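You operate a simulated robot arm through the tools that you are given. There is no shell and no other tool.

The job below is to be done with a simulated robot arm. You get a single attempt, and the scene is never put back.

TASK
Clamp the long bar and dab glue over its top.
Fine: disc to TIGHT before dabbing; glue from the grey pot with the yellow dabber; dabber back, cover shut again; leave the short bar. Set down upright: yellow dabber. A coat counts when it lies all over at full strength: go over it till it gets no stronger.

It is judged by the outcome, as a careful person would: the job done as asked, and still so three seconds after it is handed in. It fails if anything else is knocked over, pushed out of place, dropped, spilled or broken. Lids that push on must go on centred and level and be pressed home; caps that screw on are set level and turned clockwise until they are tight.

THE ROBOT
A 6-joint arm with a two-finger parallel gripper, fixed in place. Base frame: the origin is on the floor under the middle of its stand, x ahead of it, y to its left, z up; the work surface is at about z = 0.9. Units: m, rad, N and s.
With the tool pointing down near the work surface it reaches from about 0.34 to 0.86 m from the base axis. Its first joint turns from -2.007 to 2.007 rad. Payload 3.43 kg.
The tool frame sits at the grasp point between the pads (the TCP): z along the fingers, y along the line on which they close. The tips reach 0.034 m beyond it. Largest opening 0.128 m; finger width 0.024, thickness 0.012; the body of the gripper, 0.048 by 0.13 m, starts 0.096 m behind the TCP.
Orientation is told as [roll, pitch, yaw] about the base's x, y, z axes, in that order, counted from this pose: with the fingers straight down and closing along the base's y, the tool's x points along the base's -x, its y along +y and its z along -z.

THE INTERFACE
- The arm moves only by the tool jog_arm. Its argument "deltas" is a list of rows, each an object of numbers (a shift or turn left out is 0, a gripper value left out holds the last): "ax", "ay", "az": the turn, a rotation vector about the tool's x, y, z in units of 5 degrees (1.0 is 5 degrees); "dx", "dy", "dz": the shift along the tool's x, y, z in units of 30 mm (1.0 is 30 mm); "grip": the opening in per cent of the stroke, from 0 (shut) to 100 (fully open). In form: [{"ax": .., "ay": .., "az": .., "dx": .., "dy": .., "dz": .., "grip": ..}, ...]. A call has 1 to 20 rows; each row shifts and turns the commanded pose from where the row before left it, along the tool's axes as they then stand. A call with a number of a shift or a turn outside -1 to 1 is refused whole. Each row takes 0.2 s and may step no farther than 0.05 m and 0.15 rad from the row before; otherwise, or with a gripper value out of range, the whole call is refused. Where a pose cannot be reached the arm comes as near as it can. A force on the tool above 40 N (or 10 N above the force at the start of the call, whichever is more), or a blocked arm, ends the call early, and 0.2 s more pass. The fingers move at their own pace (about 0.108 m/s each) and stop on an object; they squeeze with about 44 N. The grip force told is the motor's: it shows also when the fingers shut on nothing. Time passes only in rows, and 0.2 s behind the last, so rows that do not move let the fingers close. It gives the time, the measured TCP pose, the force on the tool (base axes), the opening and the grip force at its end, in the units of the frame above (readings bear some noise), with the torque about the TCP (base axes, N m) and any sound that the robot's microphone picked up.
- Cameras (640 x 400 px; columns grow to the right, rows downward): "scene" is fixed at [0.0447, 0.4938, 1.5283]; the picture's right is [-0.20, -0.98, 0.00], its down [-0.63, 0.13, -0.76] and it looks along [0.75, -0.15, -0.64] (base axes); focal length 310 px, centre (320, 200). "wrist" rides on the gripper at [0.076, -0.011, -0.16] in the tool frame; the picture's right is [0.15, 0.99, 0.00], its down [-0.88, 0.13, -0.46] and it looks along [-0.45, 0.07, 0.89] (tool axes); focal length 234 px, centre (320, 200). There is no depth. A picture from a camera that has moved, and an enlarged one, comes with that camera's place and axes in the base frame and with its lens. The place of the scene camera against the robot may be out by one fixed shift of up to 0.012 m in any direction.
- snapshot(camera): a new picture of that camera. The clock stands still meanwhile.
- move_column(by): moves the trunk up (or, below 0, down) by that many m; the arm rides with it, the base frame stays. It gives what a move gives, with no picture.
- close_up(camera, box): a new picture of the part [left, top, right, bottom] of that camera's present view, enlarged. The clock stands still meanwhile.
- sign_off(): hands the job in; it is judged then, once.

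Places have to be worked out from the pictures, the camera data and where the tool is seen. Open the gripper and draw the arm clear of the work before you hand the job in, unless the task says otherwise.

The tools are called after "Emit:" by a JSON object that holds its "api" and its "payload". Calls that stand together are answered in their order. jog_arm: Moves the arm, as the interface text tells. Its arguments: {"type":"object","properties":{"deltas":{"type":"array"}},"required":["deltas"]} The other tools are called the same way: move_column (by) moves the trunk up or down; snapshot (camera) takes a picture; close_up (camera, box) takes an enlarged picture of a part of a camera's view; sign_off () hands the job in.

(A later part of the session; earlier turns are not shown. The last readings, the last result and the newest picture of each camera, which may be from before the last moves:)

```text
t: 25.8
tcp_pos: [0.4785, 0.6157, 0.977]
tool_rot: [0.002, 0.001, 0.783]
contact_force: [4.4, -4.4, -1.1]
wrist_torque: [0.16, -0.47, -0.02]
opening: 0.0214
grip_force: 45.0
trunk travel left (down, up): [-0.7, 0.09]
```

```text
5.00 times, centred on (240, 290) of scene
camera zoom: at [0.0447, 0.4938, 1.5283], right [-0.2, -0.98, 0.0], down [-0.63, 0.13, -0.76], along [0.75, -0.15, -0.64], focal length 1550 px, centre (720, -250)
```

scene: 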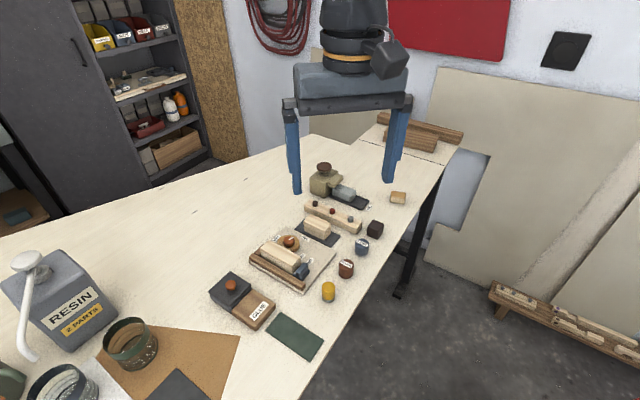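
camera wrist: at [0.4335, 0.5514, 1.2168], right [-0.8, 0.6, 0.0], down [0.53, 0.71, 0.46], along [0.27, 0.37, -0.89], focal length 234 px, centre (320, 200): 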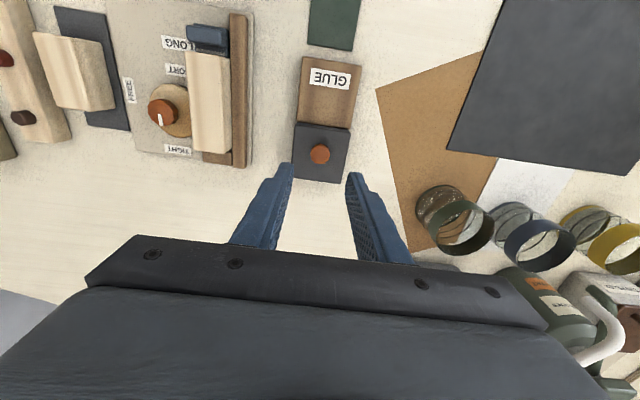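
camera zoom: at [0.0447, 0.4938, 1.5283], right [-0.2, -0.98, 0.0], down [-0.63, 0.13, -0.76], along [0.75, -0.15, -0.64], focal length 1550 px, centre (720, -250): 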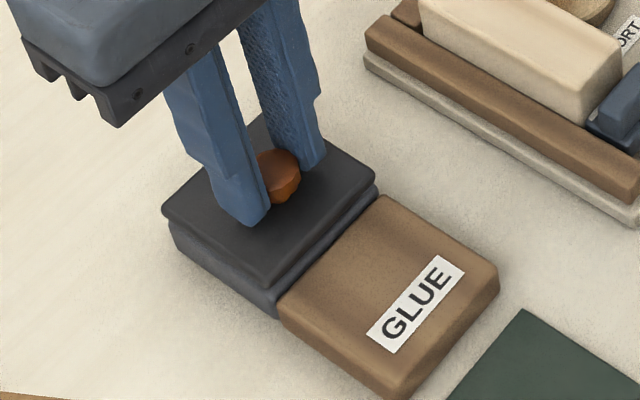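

Gripped at 21 mm. I test whether the cover lifts: 3 mm up in small steps, watching the vertical force.

Emit:
{"api": "jog_arm", "payload": {"deltas": [{"dz": -0.05}, {"dz": -0.05}, {}]}}

Emit:
{"api": "close_up", "payload": {"camera": "scene", "box": [190, 250, 290, 330]}}

```text
t: 26.6
tcp_pos: [0.4787, 0.6138, 0.977]
tool_rot: [0.001, 0.004, 0.783]
contact_force: [5.6, -6.3, -21.1]
wrist_torque: [0.62, -0.84, 0.06]
opening: 0.0215
grip_force: 44.6
trunk travel left (down, up): [-0.7, 0.09]
```

```text
5.00 times, centred on (240, 290) of scene
camera zoom: at [0.0447, 0.4938, 1.5283], right [-0.2, -0.98, 0.0], down [-0.63, 0.13, -0.76], along [0.75, -0.15, -0.64], focal length 1550 px, centre (720, -250)
```

zoom: 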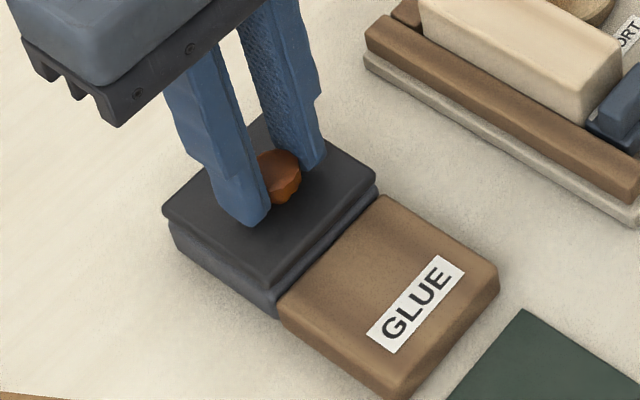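

Lifting is strongly resisted (21 N with no motion), so the cover isn't simply lifted. I relax that and test sliding it toward the brown GLUE shelf (tool +x) a few mm.

Emit:
{"api": "jog_arm", "payload": {"deltas": [{"dz": 0.05}, {"dz": 0.05, "dy": -0.02}, {}, {"dx": 0.05}, {"dx": 0.05}, {}]}}

Emit:
{"api": "close_up", "payload": {"camera": "scene", "box": [190, 250, 290, 330]}}

```text
t: 28.0
tcp_pos: [0.4779, 0.6123, 0.9773]
tool_rot: [0.0, 0.0, 0.783]
contact_force: [3.4, -2.2, -5.3]
wrist_torque: [0.36, -0.47, -0.06]
opening: 0.0212
grip_force: 44.6
trunk travel left (down, up): [-0.7, 0.09]
```

```text
5.00 times, centred on (240, 290) of scene
camera zoom: at [0.0447, 0.4938, 1.5283], right [-0.2, -0.98, 0.0], down [-0.63, 0.13, -0.76], along [0.75, -0.15, -0.64], focal length 1550 px, centre (720, -250)
```

zoom: 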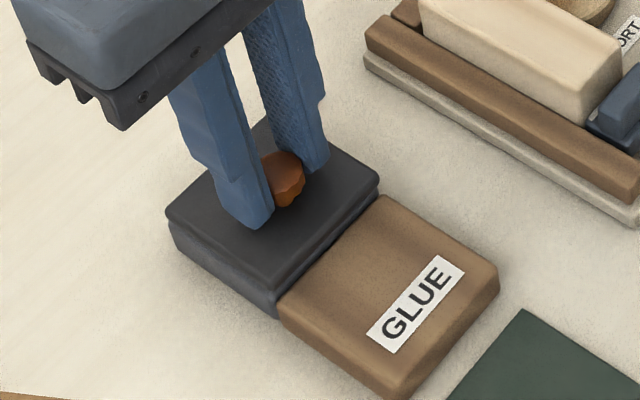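

The cover slides freely toward the GLUE shelf. I slide it further along, watching forces.

Emit:
{"api": "jog_arm", "payload": {"deltas": [{"dx": 0.3}, {"dx": 0.3}, {"dx": 0.3}, {}]}}

Emit:
{"api": "close_up", "payload": {"camera": "scene", "box": [190, 250, 290, 330]}}

```text
t: 29.0
tcp_pos: [0.4591, 0.592, 0.9768]
tool_rot: [-0.001, 0.0, 0.784]
contact_force: [3.7, -4.5, -6.0]
wrist_torque: [0.39, -0.58, -0.04]
opening: 0.0213
grip_force: 45.5
trunk travel left (down, up): [-0.7, 0.09]
```

```text
5.00 times, centred on (240, 290) of scene
camera zoom: at [0.0447, 0.4938, 1.5283], right [-0.2, -0.98, 0.0], down [-0.63, 0.13, -0.76], along [0.75, -0.15, -0.64], focal length 1550 px, centre (720, -250)
```

zoom: 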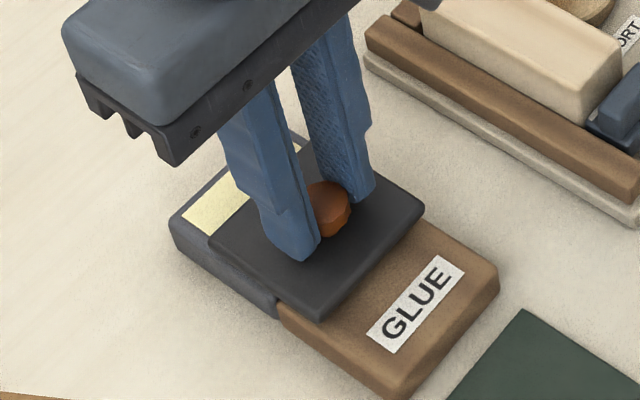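

Pale glue is showing in the pot. I slide the cover the rest of the way open, stopping if resistance rises.

Emit:
{"api": "jog_arm", "payload": {"deltas": [{"dy": -0.02, "dz": 0.02, "dx": 0.3}, {"dx": 0.3}, {"dx": 0.25}, {}]}}

Emit:
{"api": "close_up", "payload": {"camera": "scene", "box": [190, 250, 290, 330]}}

```text
t: 30.0
tcp_pos: [0.4397, 0.5743, 0.9773]
tool_rot: [-0.001, 0.0, 0.783]
contact_force: [0.7, -0.3, 9.7]
wrist_torque: [-0.82, 0.81, -0.01]
opening: 0.0213
grip_force: 45.1
trunk travel left (down, up): [-0.7, 0.09]
```

```text
5.00 times, centred on (240, 290) of scene
camera zoom: at [0.0447, 0.4938, 1.5283], right [-0.2, -0.98, 0.0], down [-0.63, 0.13, -0.76], along [0.75, -0.15, -0.64], focal length 1550 px, centre (720, -250)
```

zoom: 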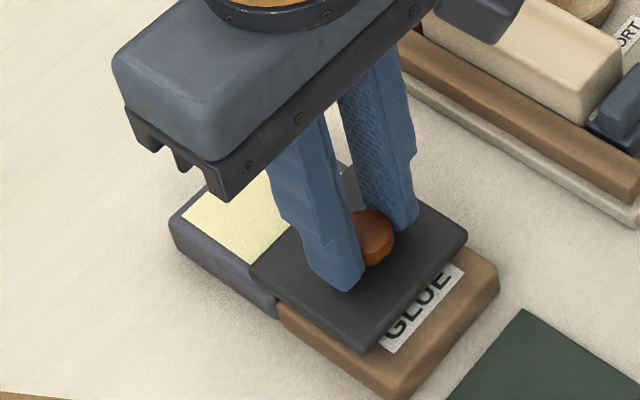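

Emit:
{"api": "jog_arm", "payload": {"deltas": [{"dz": -0.015}, {"dx": 0.15}, {"dx": 0.15}, {}]}}

Emit:
{"api": "close_up", "payload": {"camera": "scene", "box": [190, 250, 290, 330]}}

```text
t: 31.0
tcp_pos: [0.4336, 0.5686, 0.9773]
tool_rot: [0.001, -0.003, 0.784]
contact_force: [-2.1, 2.2, 17.0]
wrist_torque: [0.02, 0.12, -0.08]
opening: 0.0213
grip_force: 44.8
trunk travel left (down, up): [-0.7, 0.09]
```

```text
5.00 times, centred on (240, 290) of scene
camera zoom: at [0.0447, 0.4938, 1.5283], right [-0.2, -0.98, 0.0], down [-0.63, 0.13, -0.76], along [0.75, -0.15, -0.64], focal length 1550 px, centre (720, -250)
```

zoom: 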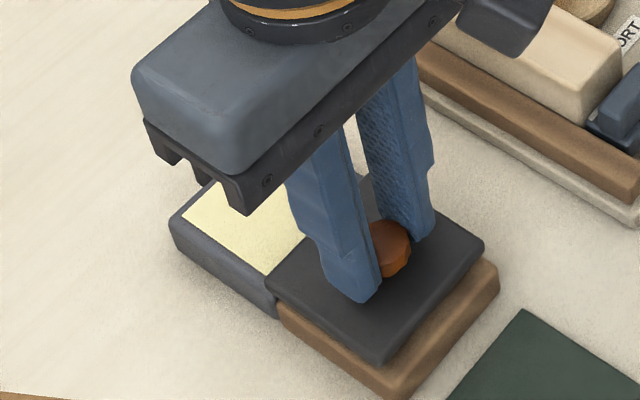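

The cover is essentially fully open. I relax the downward force, open the fingers and rise to look.

Emit:
{"api": "jog_arm", "payload": {"deltas": [{"dz": -0.04}, {}, {"grip": 36}, {}, {}, {"dz": -0.5}, {"dz": -1}, {"dz": -1}, {"dz": -0.8}]}}

Emit:
{"api": "snapshot", "payload": {"camera": "wrist"}}

Emit:
{"api": "close_up", "payload": {"camera": "scene", "box": [190, 250, 290, 330]}}

```text
t: 33.0
tcp_pos: [0.4334, 0.5693, 1.0764]
tool_rot: [-0.001, 0.0, 0.784]
contact_force: [0.5, 0.6, -0.5]
wrist_torque: [-0.01, 0.03, 0.01]
opening: 0.0462
grip_force: 0.2
trunk travel left (down, up): [-0.7, 0.09]
```

```text
taken
camera wrist: at [0.3884, 0.5073, 1.2373], right [-0.8, 0.6, 0.0], down [0.53, 0.71, 0.46], along [0.27, 0.37, -0.89], focal length 234 px, centre (320, 200)
```

wrist: 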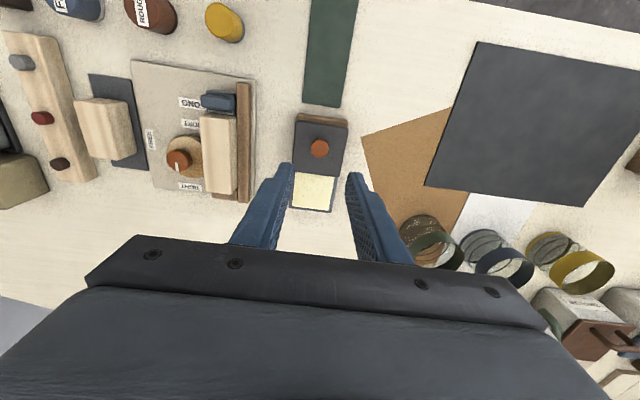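

```text
5.00 times, centred on (240, 290) of scene
camera zoom: at [0.0447, 0.4938, 1.5283], right [-0.2, -0.98, 0.0], down [-0.63, 0.13, -0.76], along [0.75, -0.15, -0.64], focal length 1550 px, centre (720, -250)
```

zoom: 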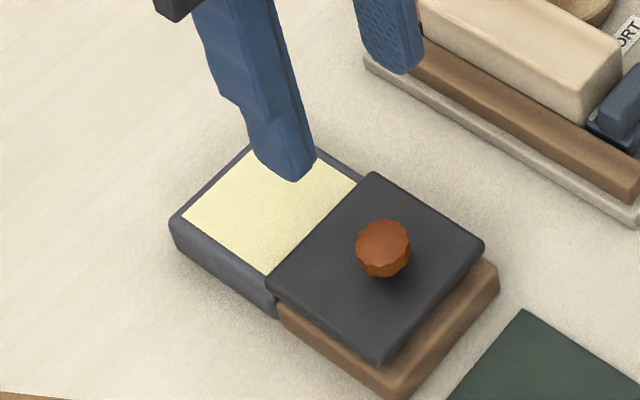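

Emit:
{"api": "close_up", "payload": {"camera": "wrist", "box": [260, 100, 380, 220]}}

```text
3.33 times, centred on (320, 160) of wrist
camera zoom: at [0.3884, 0.5073, 1.2373], right [-0.8, 0.6, 0.0], down [0.53, 0.71, 0.46], along [0.27, 0.37, -0.89], focal length 781 px, centre (320, 333)
```

zoom: 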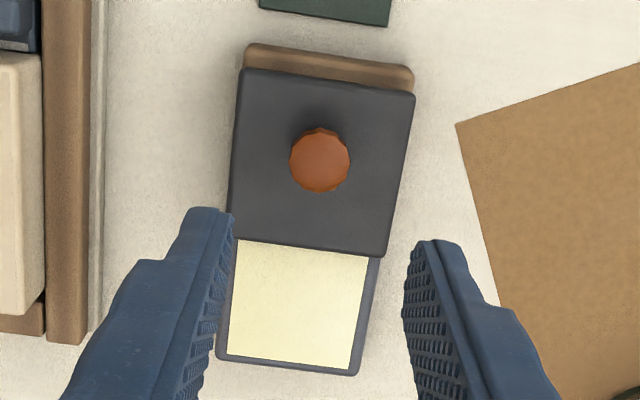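

The glue surface (≈55 mm square) is centred at ≈(0.482, 0.618). Now I move above the yellow dabber at ≈(0.437, 0.404), keeping the 45° yaw aligned with the bar.

Emit:
{"api": "jog_arm", "payload": {"deltas": [{"dx": 0.762, "dy": -0.796, "grip": 42}, {"dx": 0.762, "dy": -0.796}, {"dx": 0.762, "dy": -0.796}, {"dx": 0.762, "dy": -0.796}, {"dx": 0.762, "dy": -0.796}, {"dz": 0.5}, {}]}}

Emit:
{"api": "snapshot", "payload": {"camera": "wrist"}}

Emit:
{"api": "close_up", "payload": {"camera": "wrist", "box": [260, 90, 380, 210]}}

```text
t: 34.6
tcp_pos: [0.4372, 0.4047, 1.0613]
tool_rot: [0.0, 0.0, 0.783]
contact_force: [0.1, 0.9, 0.5]
wrist_torque: [0.0, 0.02, -0.01]
opening: 0.0537
grip_force: 0.0
trunk travel left (down, up): [-0.7, 0.09]
```

```text
taken
camera wrist: at [0.3913, 0.341, 1.2219], right [-0.8, 0.6, 0.0], down [0.53, 0.71, 0.46], along [0.27, 0.37, -0.89], focal length 234 px, centre (320, 200)
```

wrist: 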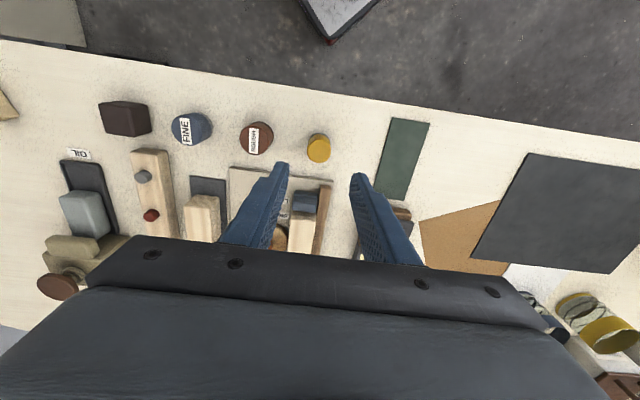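

```text
3.33 times, centred on (320, 150) of wrist
camera zoom: at [0.3913, 0.341, 1.2219], right [-0.8, 0.6, 0.0], down [0.53, 0.71, 0.46], along [0.27, 0.37, -0.89], focal length 781 px, centre (320, 367)
```

zoom: 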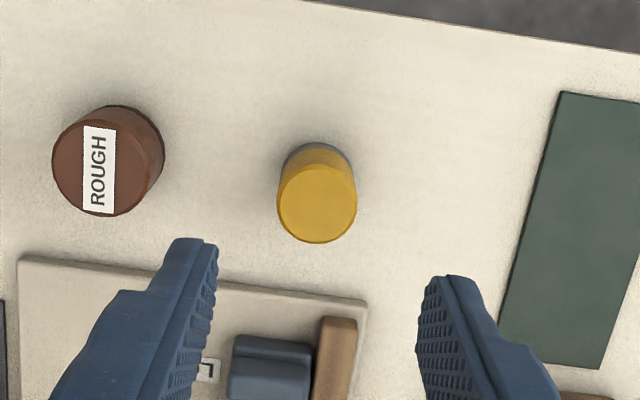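

The yellow dabber is at ≈(0.437, 0.402). I descend around it to grip its upper half.

Emit:
{"api": "jog_arm", "payload": {"deltas": [{"dx": 0.05, "dy": -0.05, "dz": 0.9}, {"dz": 0.9}, {"dz": 0.8}, {"dz": 0.5}, {"dz": 0.4}, {}]}}

Emit:
{"api": "close_up", "payload": {"camera": "wrist", "box": [250, 100, 400, 230]}}

Emit:
{"api": "close_up", "payload": {"camera": "scene", "box": [280, 240, 380, 320]}}

```text
t: 36.0
tcp_pos: [0.4366, 0.4012, 0.9565]
tool_rot: [-0.001, 0.0, 0.784]
contact_force: [-0.6, -0.5, -0.3]
wrist_torque: [-0.02, 0.0, 0.02]
opening: 0.054
grip_force: 0.1
trunk travel left (down, up): [-0.7, 0.09]
```

```text
3.08 times, centred on (325, 165) of wrist
camera zoom: at [0.3917, 0.3395, 1.116], right [-0.8, 0.6, 0.0], down [0.53, 0.71, 0.46], along [0.27, 0.37, -0.89], focal length 720 px, centre (305, 308)
```

zoom: 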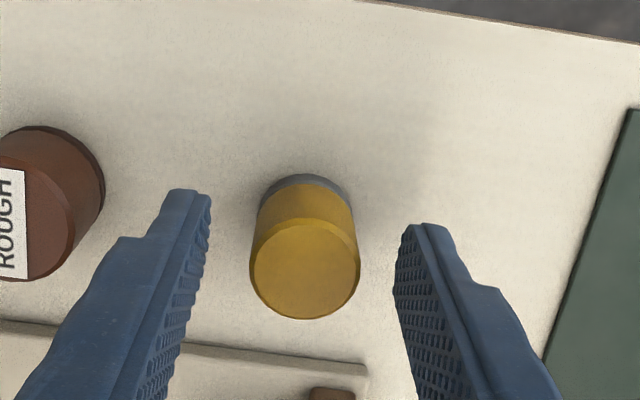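

```text
5.00 times, centred on (330, 280) of scene
camera zoom: at [0.0447, 0.4938, 1.5283], right [-0.2, -0.98, 0.0], down [-0.63, 0.13, -0.76], along [0.75, -0.15, -0.64], focal length 1550 px, centre (270, -200)
```

zoom: 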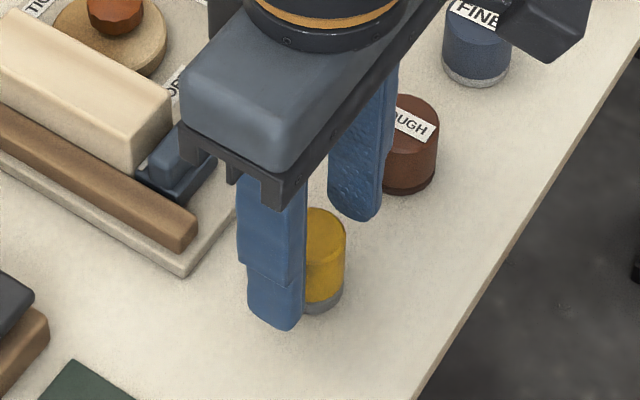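

The dabber is centred between the fingers. I close on it.

Emit:
{"api": "jog_arm", "payload": {"deltas": [{"dx": -0.04}, {"grip": 0}, {}, {}, {}]}}

```text
t: 37.2
tcp_pos: [0.4383, 0.4026, 0.9554]
tool_rot: [-0.002, 0.002, 0.784]
contact_force: [0.3, 0.0, -0.4]
wrist_torque: [-0.01, 0.0, 0.02]
opening: 0.0274
grip_force: 44.3
trunk travel left (down, up): [-0.7, 0.09]
```

Dabber held (27 mm). I lift it and carry it over the open glue pot.

Emit:
{"api": "jog_arm", "payload": {"deltas": [{"dz": -0.5}, {"dz": -1}, {"dz": -1}, {"dz": -0.8}, {"dx": -0.873, "dy": 0.578}, {"dx": -0.873, "dy": 0.578}, {"dx": -0.873, "dy": 0.578}, {"dx": -0.873, "dy": 0.578}, {"dx": -0.873, "dy": 0.578}, {"dx": -0.873, "dy": 0.578}, {"dx": -0.873, "dy": 0.578}, {}]}}

Emit:
{"api": "snapshot", "payload": {"camera": "wrist"}}

Emit:
{"api": "close_up", "payload": {"camera": "scene", "box": [180, 220, 300, 330]}}

```text
t: 39.8
tcp_pos: [0.4818, 0.6168, 1.0545]
tool_rot: [0.0, 0.001, 0.784]
contact_force: [-0.2, 1.1, -0.4]
wrist_torque: [-0.03, 0.01, -0.02]
opening: 0.0273
grip_force: 44.2
trunk travel left (down, up): [-0.7, 0.09]
```

```text
taken
camera wrist: at [0.4367, 0.5549, 1.2152], right [-0.8, 0.6, 0.0], down [0.53, 0.71, 0.46], along [0.27, 0.36, -0.89], focal length 234 px, centre (320, 200)
```

wrist: 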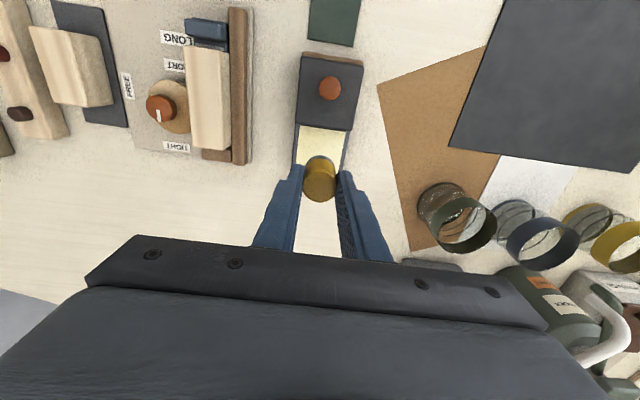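

```text
3.64 times, centred on (240, 275) of scene
camera zoom: at [0.0447, 0.4938, 1.5283], right [-0.2, -0.98, 0.0], down [-0.63, 0.13, -0.76], along [0.75, -0.15, -0.64], focal length 1128 px, centre (611, -73)
```

zoom: 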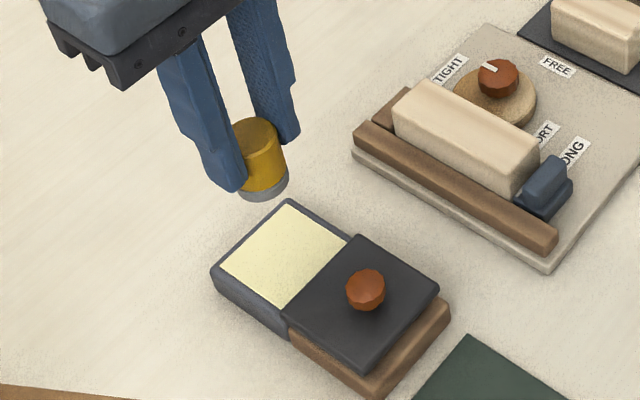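

The dabber is centred over the glue. I descend, the last bit in small steps while reading the force.

Emit:
{"api": "jog_arm", "payload": {"deltas": [{"dz": 0.7}, {"dz": 0.7}, {"dz": 0.4}, {"dz": 0.2}, {}]}}

Emit:
{"api": "close_up", "payload": {"camera": "scene", "box": [190, 240, 290, 320]}}

```text
t: 41.0
tcp_pos: [0.4836, 0.616, 0.9952]
tool_rot: [0.0, 0.0, 0.785]
contact_force: [0.3, 0.6, -0.1]
wrist_torque: [0.01, 0.0, 0.04]
opening: 0.0272
grip_force: 44.2
trunk travel left (down, up): [-0.7, 0.09]
```

```text
5.00 times, centred on (240, 280) of scene
camera zoom: at [0.0447, 0.4938, 1.5283], right [-0.2, -0.98, 0.0], down [-0.63, 0.13, -0.76], along [0.75, -0.15, -0.64], focal length 1550 px, centre (720, -200)
```

zoom: 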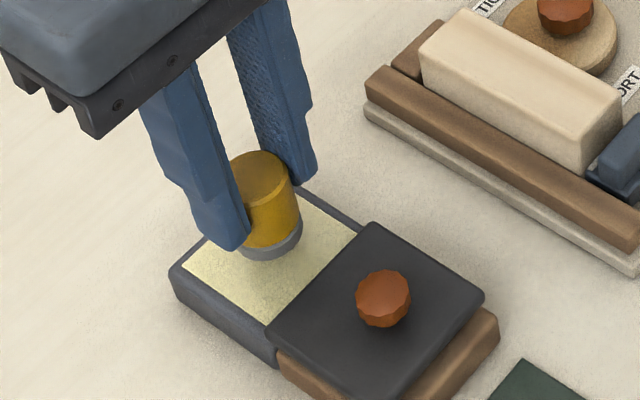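

Emit:
{"api": "jog_arm", "payload": {"deltas": [{"dz": 0.1}, {"dz": 0.1}, {"dz": 0.1}, {}]}}

Emit:
{"api": "close_up", "payload": {"camera": "scene", "box": [200, 250, 280, 310]}}

```text
t: 42.0
tcp_pos: [0.4826, 0.6168, 0.9859]
tool_rot: [0.0, 0.0, 0.783]
contact_force: [0.2, -0.8, -0.3]
wrist_torque: [-0.01, 0.0, 0.0]
opening: 0.0272
grip_force: 43.7
trunk travel left (down, up): [-0.7, 0.09]
```

```text
6.67 times, centred on (240, 280) of scene
camera zoom: at [0.0447, 0.4938, 1.5283], right [-0.2, -0.98, 0.0], down [-0.63, 0.13, -0.76], along [0.75, -0.15, -0.64], focal length 2067 px, centre (853, -333)
```

zoom: 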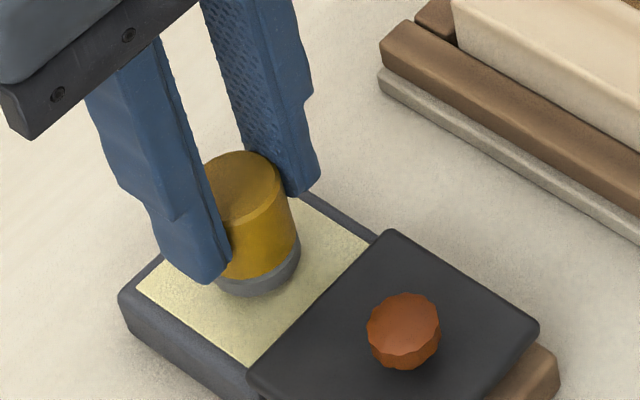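

Emit:
{"api": "jog_arm", "payload": {"deltas": [{"dz": 0.06}, {"dz": 0.06}, {"dz": 0.06}, {}]}}

Emit:
{"api": "close_up", "payload": {"camera": "scene", "box": [200, 250, 280, 310]}}

```text
t: 43.0
tcp_pos: [0.4825, 0.6177, 0.9823]
tool_rot: [0.0, 0.001, 0.784]
contact_force: [0.3, 0.1, 3.4]
wrist_torque: [0.06, 0.06, 0.01]
opening: 0.0273
grip_force: 44.3
trunk travel left (down, up): [-0.7, 0.09]
```

```text
6.67 times, centred on (240, 280) of scene
camera zoom: at [0.0447, 0.4938, 1.5283], right [-0.2, -0.98, 0.0], down [-0.63, 0.13, -0.76], along [0.75, -0.15, -0.64], focal length 2067 px, centre (853, -333)
```

zoom: 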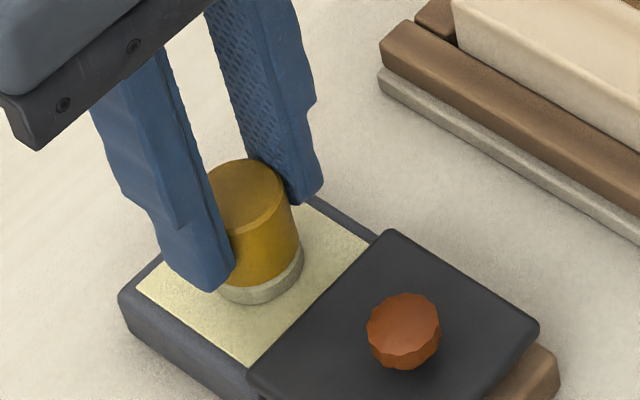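

Contact at 3.4 N and the pad turned pale — it's taking glue. I press a touch more and hold briefly so it loads fully.

Emit:
{"api": "jog_arm", "payload": {"deltas": [{"dz": 0.04}, {}, {}, {}]}}

Emit:
{"api": "close_up", "payload": {"camera": "scene", "box": [200, 250, 280, 310]}}

```text
t: 44.0
tcp_pos: [0.4821, 0.6168, 0.9786]
tool_rot: [0.0, -0.001, 0.784]
contact_force: [1.5, 0.6, 4.2]
wrist_torque: [0.07, -0.04, 0.01]
opening: 0.027
grip_force: 44.0
trunk travel left (down, up): [-0.7, 0.09]
```

```text
6.67 times, centred on (240, 280) of scene
camera zoom: at [0.0447, 0.4938, 1.5283], right [-0.2, -0.98, 0.0], down [-0.63, 0.13, -0.76], along [0.75, -0.15, -0.64], focal length 2067 px, centre (853, -333)
```

zoom: 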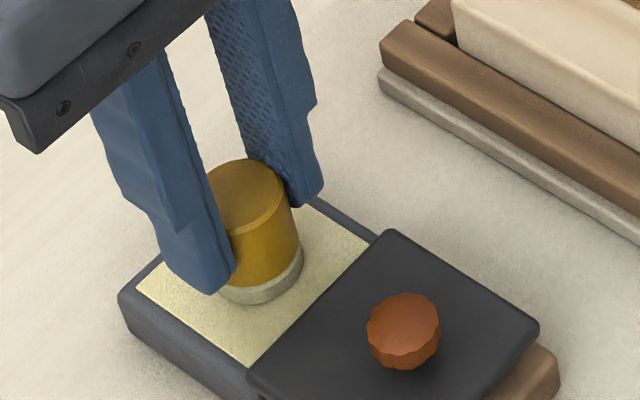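

The pad is loaded. I raise it over the pot and take a zoomed view of the clamped bar from here to fix its present position.

Emit:
{"api": "jog_arm", "payload": {"deltas": [{"dz": -0.3}, {"dz": -0.5}, {"dz": -0.8}, {"dz": -0.9}, {}]}}

Emit:
{"api": "close_up", "payload": {"camera": "wrist", "box": [120, 0, 280, 180]}}

Emit:
{"api": "close_up", "payload": {"camera": "scene", "box": [190, 220, 310, 310]}}

```text
t: 45.2
tcp_pos: [0.4827, 0.6172, 1.0552]
tool_rot: [0.002, -0.001, 0.784]
contact_force: [0.0, -1.3, -0.2]
wrist_torque: [-0.03, 0.03, 0.01]
opening: 0.0269
grip_force: 43.7
trunk travel left (down, up): [-0.7, 0.09]
```

```text
2.22 times, centred on (200, 90) of wrist
camera zoom: at [0.4371, 0.5549, 1.2149], right [-0.8, 0.6, 0.0], down [0.53, 0.71, 0.46], along [0.27, 0.37, -0.89], focal length 520 px, centre (587, 444)
```

zoom: 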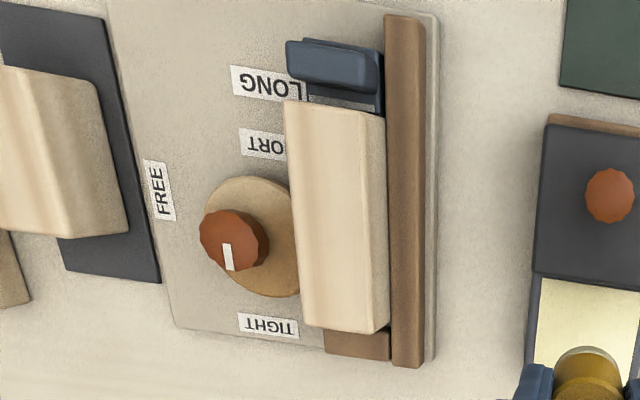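

```text
4.44 times, centred on (250, 265) of scene
camera zoom: at [0.0447, 0.4938, 1.5283], right [-0.2, -0.98, 0.0], down [-0.63, 0.13, -0.76], along [0.75, -0.15, -0.64], focal length 1378 px, centre (631, -89)
```

zoom: 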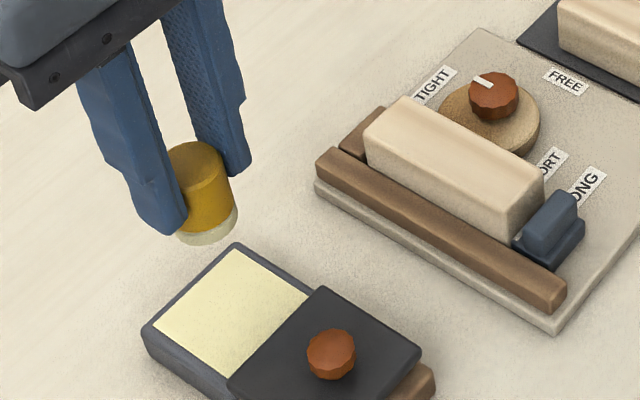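

The pad carries pale glue. I carry it over the bar centre ≈(0.549, 0.4995) and go down to a few mm above the bar.

Emit:
{"api": "jog_arm", "payload": {"deltas": [{"dx": 0.242, "dy": -0.868}, {"dx": 0.242, "dy": -0.868}, {"dx": 0.242, "dy": -0.868}, {"dx": 0.242, "dy": -0.868}, {"dx": 0.242, "dy": -0.868}, {"dz": 0.7}, {"dz": 0.7}, {}]}}

Emit:
{"api": "close_up", "payload": {"camera": "wrist", "box": [230, 80, 410, 230]}}

Emit:
{"api": "close_up", "payload": {"camera": "scene", "box": [240, 210, 340, 290]}}

```text
t: 47.0
tcp_pos: [0.548, 0.5007, 1.0125]
tool_rot: [0.0, 0.002, 0.783]
contact_force: [-0.8, 0.6, -0.9]
wrist_torque: [-0.01, 0.01, 0.01]
opening: 0.0272
grip_force: 44.3
trunk travel left (down, up): [-0.7, 0.09]
```

```text
2.67 times, centred on (320, 155) of wrist
camera zoom: at [0.5026, 0.4379, 1.1729], right [-0.8, 0.6, 0.0], down [0.53, 0.71, 0.46], along [0.27, 0.37, -0.89], focal length 624 px, centre (320, 320)
```

zoom: 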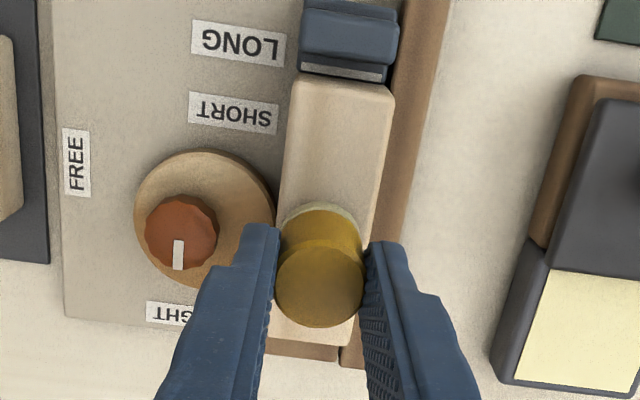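

```text
5.00 times, centred on (290, 250) of scene
camera zoom: at [0.0447, 0.4938, 1.5283], right [-0.2, -0.98, 0.0], down [-0.63, 0.13, -0.76], along [0.75, -0.15, -0.64], focal length 1550 px, centre (470, -50)
```

zoom: 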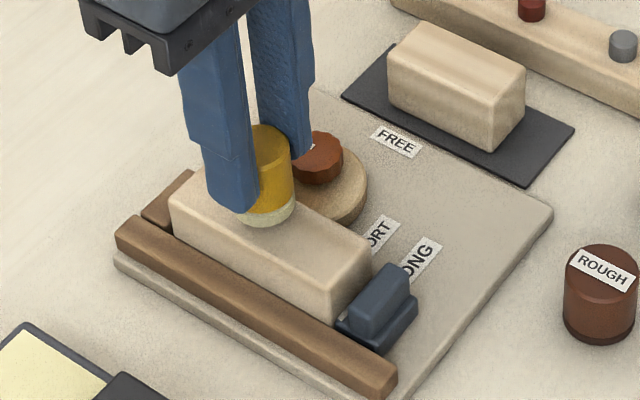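

The dabber is nearly over the bar centre (within ~1.5 mm). I lower in small steps to first contact.

Emit:
{"api": "jog_arm", "payload": {"deltas": [{"dz": 0.2}, {"dz": 0.1}, {"dz": 0.05}, {"dz": 0.05}, {}]}}

Emit:
{"api": "close_up", "payload": {"camera": "scene", "box": [240, 210, 340, 290]}}

```text
t: 48.2
tcp_pos: [0.549, 0.5009, 1.0013]
tool_rot: [-0.001, -0.004, 0.783]
contact_force: [-1.8, 3.1, 20.9]
wrist_torque: [0.05, 0.01, -0.01]
opening: 0.0273
grip_force: 43.4
trunk travel left (down, up): [-0.7, 0.09]
```

```text
5.00 times, centred on (290, 250) of scene
camera zoom: at [0.0447, 0.4938, 1.5283], right [-0.2, -0.98, 0.0], down [-0.63, 0.13, -0.76], along [0.75, -0.15, -0.64], focal length 1550 px, centre (470, -50)
```

zoom: 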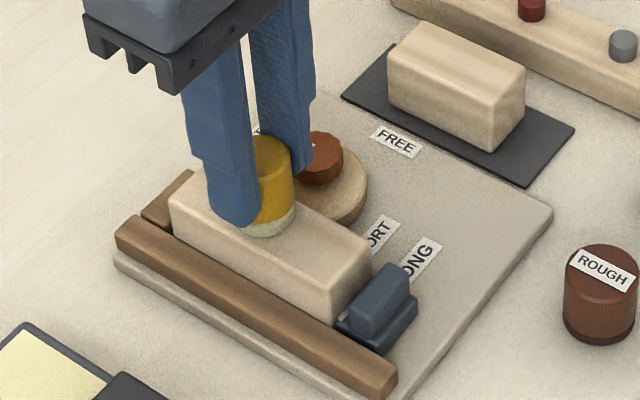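

Contact at TCP z≈1.003 (21 N is a bit firm). I raise and look at what the dab left.

Emit:
{"api": "jog_arm", "payload": {"deltas": [{"dz": -0.1}, {"dz": -0.5}, {"dx": 0, "dy": 0.9}, {"dy": 0.9}, {}]}}

Emit:
{"api": "close_up", "payload": {"camera": "scene", "box": [240, 210, 340, 290]}}

Emit:
{"api": "close_up", "payload": {"camera": "wrist", "box": [180, 60, 360, 230]}}

```text
t: 49.4
tcp_pos: [0.5098, 0.5388, 1.02]
tool_rot: [0.001, 0.001, 0.784]
contact_force: [0.4, 0.3, 0.1]
wrist_torque: [-0.04, 0.01, 0.01]
opening: 0.0273
grip_force: 43.7
trunk travel left (down, up): [-0.7, 0.09]
```

```text
5.00 times, centred on (290, 250) of scene
camera zoom: at [0.0447, 0.4938, 1.5283], right [-0.2, -0.98, 0.0], down [-0.63, 0.13, -0.76], along [0.75, -0.15, -0.64], focal length 1550 px, centre (470, -50)
```

zoom: 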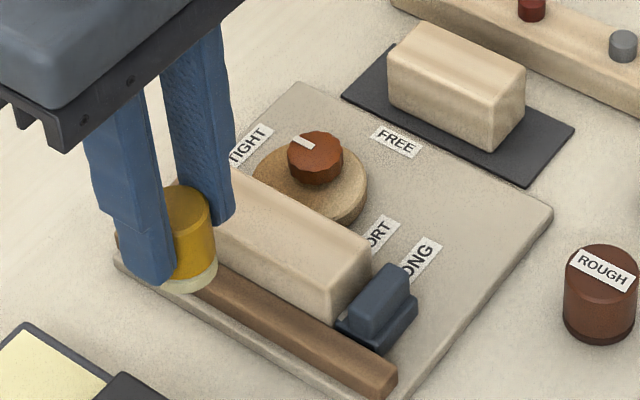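

```text
2.35 times, centred on (270, 145) of wrist
camera zoom: at [0.464, 0.4768, 1.1791], right [-0.8, 0.6, 0.0], down [0.53, 0.71, 0.46], along [0.27, 0.37, -0.89], focal length 551 px, centre (438, 329)
```

zoom: 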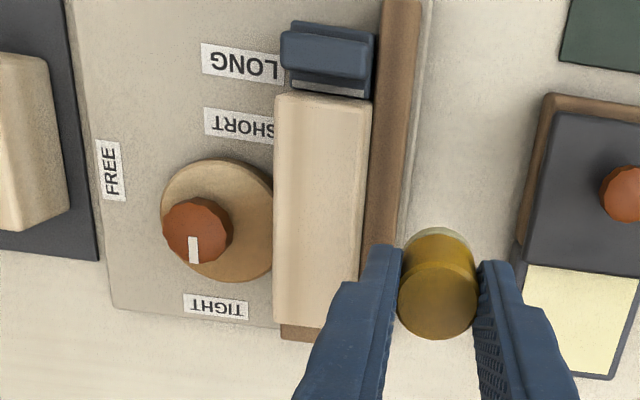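

Emit:
{"api": "close_up", "payload": {"camera": "wrist", "box": [250, 90, 310, 210]}}

Emit:
{"api": "close_up", "payload": {"camera": "scene", "box": [275, 235, 320, 275]}}

```text
3.33 times, centred on (280, 150) of wrist
camera zoom: at [0.464, 0.4768, 1.1791], right [-0.8, 0.6, 0.0], down [0.53, 0.71, 0.46], along [0.27, 0.37, -0.89], focal length 781 px, centre (453, 367)
```

zoom: 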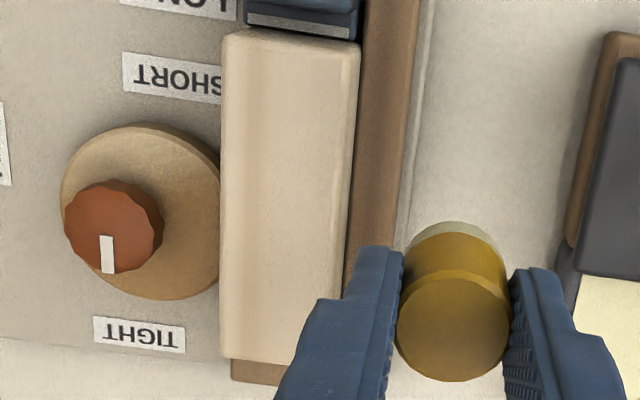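

```text
10.00 times, centred on (298, 255) of scene
camera zoom: at [0.0447, 0.4938, 1.5283], right [-0.2, -0.98, 0.0], down [-0.63, 0.13, -0.76], along [0.75, -0.15, -0.64], focal length 3101 px, centre (545, -350)
```

zoom: 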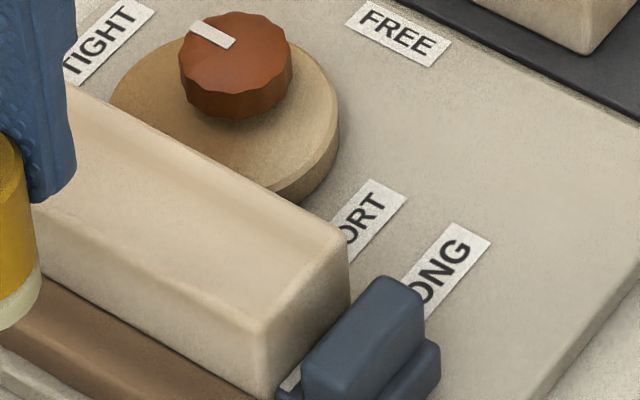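

The mark is faint at best. I return over the centre and make several lighter dabs with a short dwell, to see how the coat builds.

Emit:
{"api": "jog_arm", "payload": {"deltas": [{"dy": -0.9}, {"dy": -0.9}, {"dz": 0.4}, {"dz": 0.12}, {"dz": 0.03}, {}, {"dz": -0.15}, {"dz": 0.15}, {}, {"dz": -0.15}, {"dz": 0.15}, {}]}}

```text
t: 52.0
tcp_pos: [0.5486, 0.4988, 1.0024]
tool_rot: [0.0, -0.001, 0.783]
contact_force: [-0.7, -1.3, 1.4]
wrist_torque: [-0.02, -0.01, 0.04]
opening: 0.0272
grip_force: 44.1
trunk travel left (down, up): [-0.7, 0.09]
```

Barely touching (1.4 N). I press 0.6 mm deeper and make a short wiping stroke of ±10 mm to compare marks.

Emit:
{"api": "jog_arm", "payload": {"deltas": [{"dz": 0.02}, {}, {"dx": -0.15}, {"dx": -0.15}, {"dx": 0.15}, {"dx": 0.15}, {}]}}

Emit:
{"api": "jog_arm", "payload": {"deltas": [{"dz": -0.1}, {"dz": -0.5}, {"dy": 0.9}, {"dy": 0.9}, {}]}}

Emit:
{"api": "close_up", "payload": {"camera": "wrist", "box": [250, 90, 310, 210]}}

Emit:
{"api": "close_up", "payload": {"camera": "scene", "box": [270, 225, 320, 275]}}

```text
t: 53.6
tcp_pos: [0.5489, 0.4994, 1.0018]
tool_rot: [-0.001, -0.001, 0.785]
contact_force: [-0.8, 0.5, 0.0]
wrist_torque: [0.02, 0.02, -0.02]
opening: 0.027
grip_force: 44.3
trunk travel left (down, up): [-0.7, 0.09]
```

```text
t: 54.8
tcp_pos: [0.5106, 0.5364, 1.0203]
tool_rot: [0.0, 0.001, 0.784]
contact_force: [0.8, -0.1, -1.0]
wrist_torque: [0.02, -0.03, -0.02]
opening: 0.027
grip_force: 43.8
trunk travel left (down, up): [-0.7, 0.09]
```

```text
3.33 times, centred on (280, 150) of wrist
camera zoom: at [0.4653, 0.4747, 1.1792], right [-0.8, 0.6, 0.0], down [0.53, 0.71, 0.46], along [0.27, 0.37, -0.89], focal length 781 px, centre (453, 367)
```

zoom: 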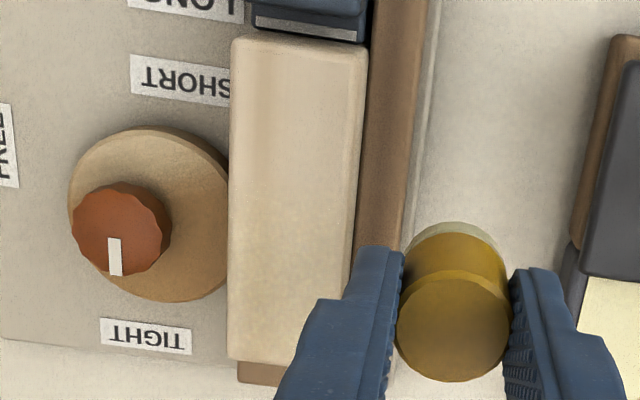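

```text
8.00 times, centred on (295, 250) of scene
camera zoom: at [0.0447, 0.4938, 1.5283], right [-0.2, -0.98, 0.0], down [-0.63, 0.13, -0.76], along [0.75, -0.15, -0.64], focal length 2481 px, centre (520, -200)
```

zoom: 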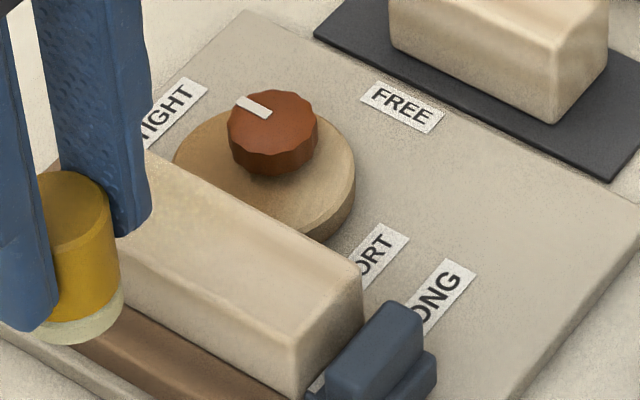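

A slight yellowing shows in the middle — the coat builds slowly. I go to the far end of the near-side lane and find proper light contact there before stroking.

Emit:
{"api": "jog_arm", "payload": {"deltas": [{"dy": -0.9}, {"dy": -0.9, "dx": -0.7}, {"dy": -0.25, "dx": -0.7}, {"dz": 0.5}, {"dz": 0.1}, {"dz": 0.02}, {"dz": 0.02}, {}]}}

```text
t: 56.6
tcp_pos: [0.5832, 0.523, 1.0018]
tool_rot: [-0.003, -0.002, 0.783]
contact_force: [1.6, -2.0, 7.6]
wrist_torque: [-0.16, -0.1, -0.01]
opening: 0.0272
grip_force: 44.0
trunk travel left (down, up): [-0.7, 0.09]
```

Good light contact (7.6 N) at the far end. I make the first lane stroke toward the slider end.

Emit:
{"api": "jog_arm", "payload": {"deltas": [{"dx": 0.28}, {"dx": 0.28}, {"dx": 0.28}, {"dx": 0.28}, {"dx": 0.28}, {"dx": 0.28}, {"dx": 0.28}, {"dx": 0.28}, {"dx": 0.28}, {"dx": 0.25}, {}]}}

Emit:
{"api": "close_up", "payload": {"camera": "scene", "box": [260, 220, 330, 280]}}

Emit:
{"api": "close_up", "payload": {"camera": "wrist", "box": [240, 80, 400, 240]}}

```text
t: 59.0
tcp_pos: [0.5238, 0.4659, 0.9992]
tool_rot: [0.001, 0.001, 0.783]
contact_force: [-0.3, 0.1, 0.4]
wrist_torque: [0.02, 0.02, -0.04]
opening: 0.0273
grip_force: 44.1
trunk travel left (down, up): [-0.7, 0.09]
```

```text
6.67 times, centred on (295, 250) of scene
camera zoom: at [0.0447, 0.4938, 1.5283], right [-0.2, -0.98, 0.0], down [-0.63, 0.13, -0.76], along [0.75, -0.15, -0.64], focal length 2067 px, centre (487, -133)
```

zoom: 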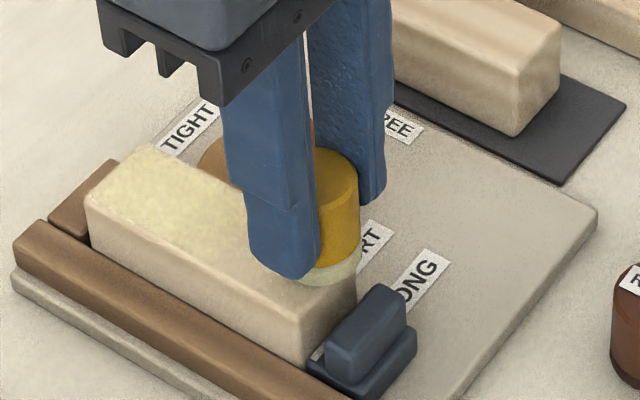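

```text
2.50 times, centred on (320, 160) of wrist
camera zoom: at [0.479, 0.4026, 1.1601], right [-0.8, 0.6, 0.0], down [0.53, 0.71, 0.46], along [0.27, 0.37, -0.89], focal length 585 px, centre (320, 300)
```

zoom: 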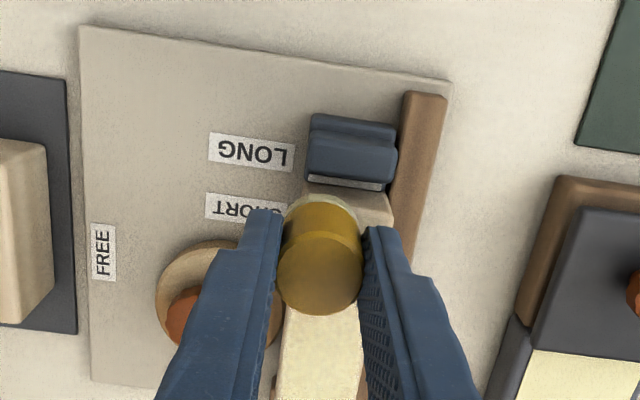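

The coat is clearly visible now on the far half, but contact was lost near this end. I lower gently until the force returns, then stroke back.

Emit:
{"api": "jog_arm", "payload": {"deltas": [{"dz": 0.02}, {"dz": 0.02}, {}]}}

```text
t: 59.8
tcp_pos: [0.5243, 0.4645, 0.9977]
tool_rot: [-0.001, 0.001, 0.785]
contact_force: [0.2, 0.6, 0.9]
wrist_torque: [0.01, 0.04, -0.01]
opening: 0.0271
grip_force: 44.1
trunk travel left (down, up): [-0.7, 0.09]
```

Emit:
{"api": "jog_arm", "payload": {"deltas": [{"dz": 0.03}, {"dz": 0.03}, {}]}}

Emit:
{"api": "close_up", "payload": {"camera": "scene", "box": [270, 230, 330, 280]}}

```text
t: 60.6
tcp_pos: [0.5242, 0.4657, 0.9972]
tool_rot: [0.0, 0.0, 0.784]
contact_force: [-0.7, 0.3, 0.1]
wrist_torque: [-0.01, -0.01, -0.02]
opening: 0.027
grip_force: 44.3
trunk travel left (down, up): [-0.7, 0.09]
```

```text
8.00 times, centred on (300, 255) of scene
camera zoom: at [0.0447, 0.4938, 1.5283], right [-0.2, -0.98, 0.0], down [-0.63, 0.13, -0.76], along [0.75, -0.15, -0.64], focal length 2481 px, centre (480, -240)
```

zoom: 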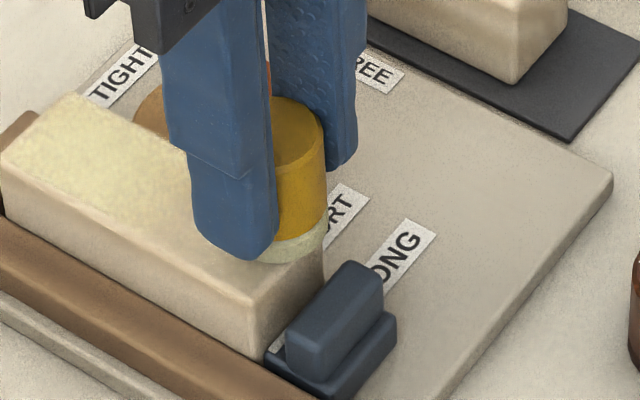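

Judging by the wrist view, the dabber slid ~4 mm up in the grip from the firm press; still held well. I keep lowering in tiny steps to regain light contact.

Emit:
{"api": "jog_arm", "payload": {"deltas": [{"dz": 0.03}, {"dz": 0.02}, {}]}}

Emit:
{"api": "close_up", "payload": {"camera": "wrist", "box": [270, 120, 370, 220]}}

```text
t: 61.4
tcp_pos: [0.5247, 0.4657, 0.997]
tool_rot: [0.0, 0.0, 0.783]
contact_force: [1.1, -1.0, 1.9]
wrist_torque: [0.04, -0.05, 0.03]
opening: 0.0272
grip_force: 44.2
trunk travel left (down, up): [-0.7, 0.09]
```

```text
4.00 times, centred on (320, 170) of wrist
camera zoom: at [0.4792, 0.4032, 1.1563], right [-0.8, 0.6, 0.0], down [0.53, 0.71, 0.46], along [0.27, 0.37, -0.89], focal length 937 px, centre (320, 320)
```

zoom: 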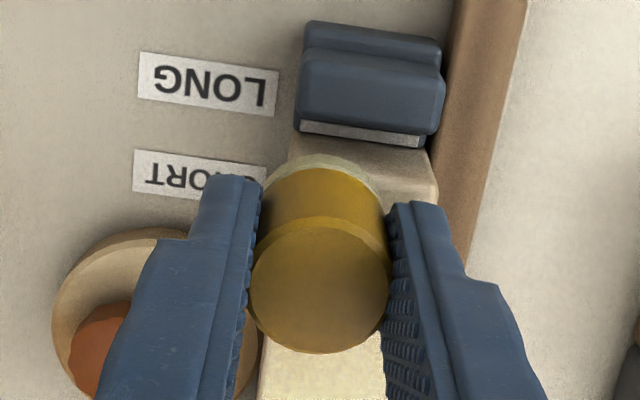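

Emit:
{"api": "jog_arm", "payload": {"deltas": [{"dz": 0.03}, {}, {"dx": -0.28}, {"dx": -0.28}, {"dx": -0.28}, {}]}}

```text
t: 62.8
tcp_pos: [0.5425, 0.4828, 0.9953]
tool_rot: [0.0, -0.001, 0.783]
contact_force: [-0.8, -1.7, 5.6]
wrist_torque: [-0.07, 0.03, -0.01]
opening: 0.0275
grip_force: 44.4
trunk travel left (down, up): [-0.7, 0.09]
```

5.6 N of contact now. I stroke back to the slider end, shift to the middle lane and stroke to the far end.

Emit:
{"api": "jog_arm", "payload": {"deltas": [{"dx": 0.3}, {"dx": 0.3}, {"dx": 0.3}, {"dy": 0.15}, {"dy": 0.15}, {"dx": -0.28}, {"dx": -0.28}, {"dx": -0.28}, {"dx": -0.28}, {"dx": -0.28}, {}]}}

Emit:
{"api": "close_up", "payload": {"camera": "wrist", "box": [240, 60, 400, 220]}}

Emit:
{"api": "close_up", "payload": {"camera": "scene", "box": [260, 220, 330, 280]}}

```text
t: 65.2
tcp_pos: [0.5467, 0.501, 0.9949]
tool_rot: [0.0, 0.001, 0.782]
contact_force: [-0.2, 0.0, 0.5]
wrist_torque: [-0.01, -0.06, 0.02]
opening: 0.0276
grip_force: 44.0
trunk travel left (down, up): [-0.7, 0.09]
```

```text
2.50 times, centred on (320, 140) of wrist
camera zoom: at [0.5012, 0.4382, 1.1554], right [-0.8, 0.6, 0.0], down [0.53, 0.71, 0.46], along [0.27, 0.37, -0.89], focal length 585 px, centre (320, 350)
```

zoom: 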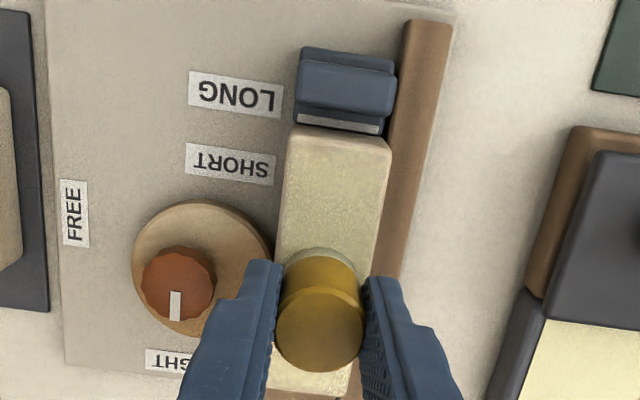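

```text
6.67 times, centred on (295, 250) of scene
camera zoom: at [0.0447, 0.4938, 1.5283], right [-0.2, -0.98, 0.0], down [-0.63, 0.13, -0.76], along [0.75, -0.15, -0.64], focal length 2067 px, centre (487, -133)
```

zoom: 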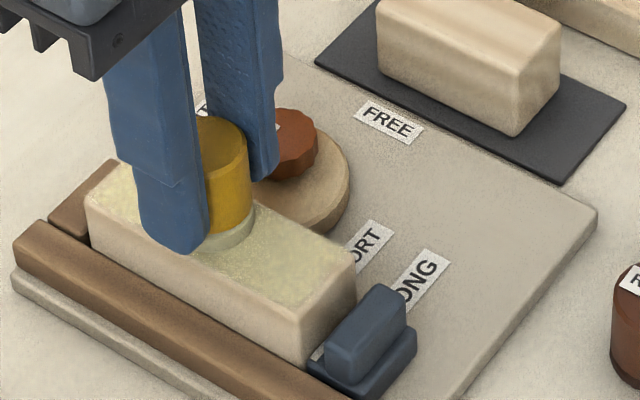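

The coat now covers much of the top; the slider end and fence-side strip need more. Since strokes make the dabber creep in the grip, I switch to light vertical dabs: first find contact here.

Emit:
{"api": "jog_arm", "payload": {"deltas": [{"dz": 0.03}, {}]}}

```text
t: 65.8
tcp_pos: [0.5462, 0.4995, 0.9954]
tool_rot: [0.001, 0.0, 0.784]
contact_force: [-1.0, 1.3, 8.5]
wrist_torque: [0.11, 0.05, 0.01]
opening: 0.0275
grip_force: 44.3
trunk travel left (down, up): [-0.7, 0.09]
```

8.5 N here. I ease off slightly and stroke the fence-side lane: to the far end and then back to the slider end.

Emit:
{"api": "jog_arm", "payload": {"deltas": [{"dz": -0.01, "dy": 0.15}, {"dy": 0.15}, {"dx": -0.3}, {"dx": -0.3}, {"dx": -0.3}, {"dx": -0.3}, {"dx": -0.28}, {}]}}

```text
t: 67.6
tcp_pos: [0.5725, 0.5368, 0.9957]
tool_rot: [0.0, 0.001, 0.783]
contact_force: [-0.8, 0.5, 3.6]
wrist_torque: [-0.01, 0.02, 0.0]
opening: 0.0275
grip_force: 44.1
trunk travel left (down, up): [-0.7, 0.09]
```

Emit:
{"api": "jog_arm", "payload": {"deltas": [{"dy": 0.05}, {"dx": 0.25}, {"dx": 0.25}, {"dx": 0.25}, {"dx": 0.25}, {"dx": 0.25}, {"dx": 0.25, "dz": 0.01}, {"dx": 0.25}, {"dx": 0.25}, {"dx": 0.25}, {"dx": 0.25}, {"dx": 0.25}, {"dx": 0.2}, {}]}}

Emit:
{"api": "close_up", "payload": {"camera": "scene", "box": [260, 220, 330, 280]}}

Emit:
{"api": "close_up", "payload": {"camera": "wrist", "box": [250, 80, 390, 240]}}

```text
t: 70.6
tcp_pos: [0.5073, 0.4766, 0.995]
tool_rot: [-0.001, -0.002, 0.784]
contact_force: [3.4, 2.3, 15.6]
wrist_torque: [0.1, -0.22, -0.01]
opening: 0.0273
grip_force: 44.2
trunk travel left (down, up): [-0.7, 0.09]
```

```text
6.67 times, centred on (295, 250) of scene
camera zoom: at [0.0447, 0.4938, 1.5283], right [-0.2, -0.98, 0.0], down [-0.63, 0.13, -0.76], along [0.75, -0.15, -0.64], focal length 2067 px, centre (487, -133)
```

zoom: 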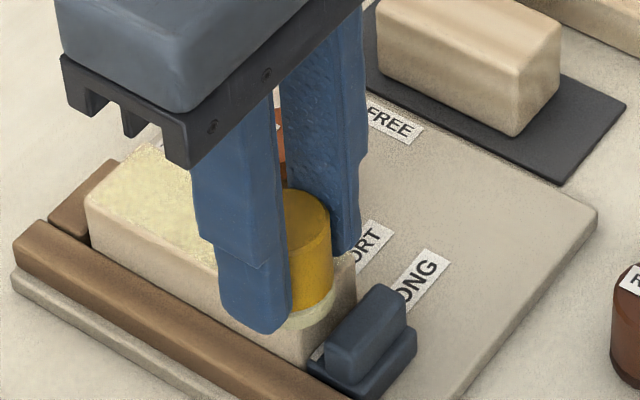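

```text
2.50 times, centred on (320, 160) of wrist
camera zoom: at [0.4621, 0.4142, 1.1548], right [-0.8, 0.6, 0.0], down [0.53, 0.71, 0.46], along [0.27, 0.37, -0.89], focal length 585 px, centre (320, 300)
```

zoom: 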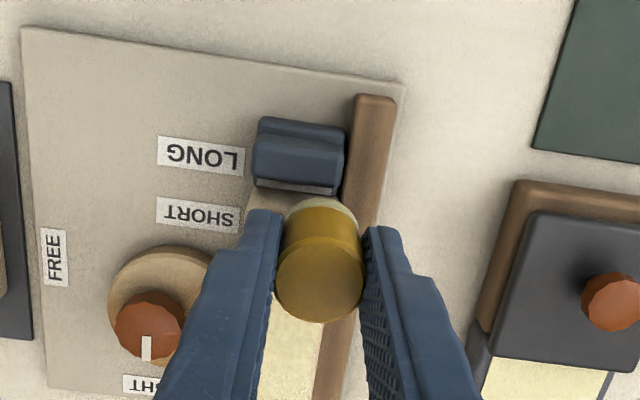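

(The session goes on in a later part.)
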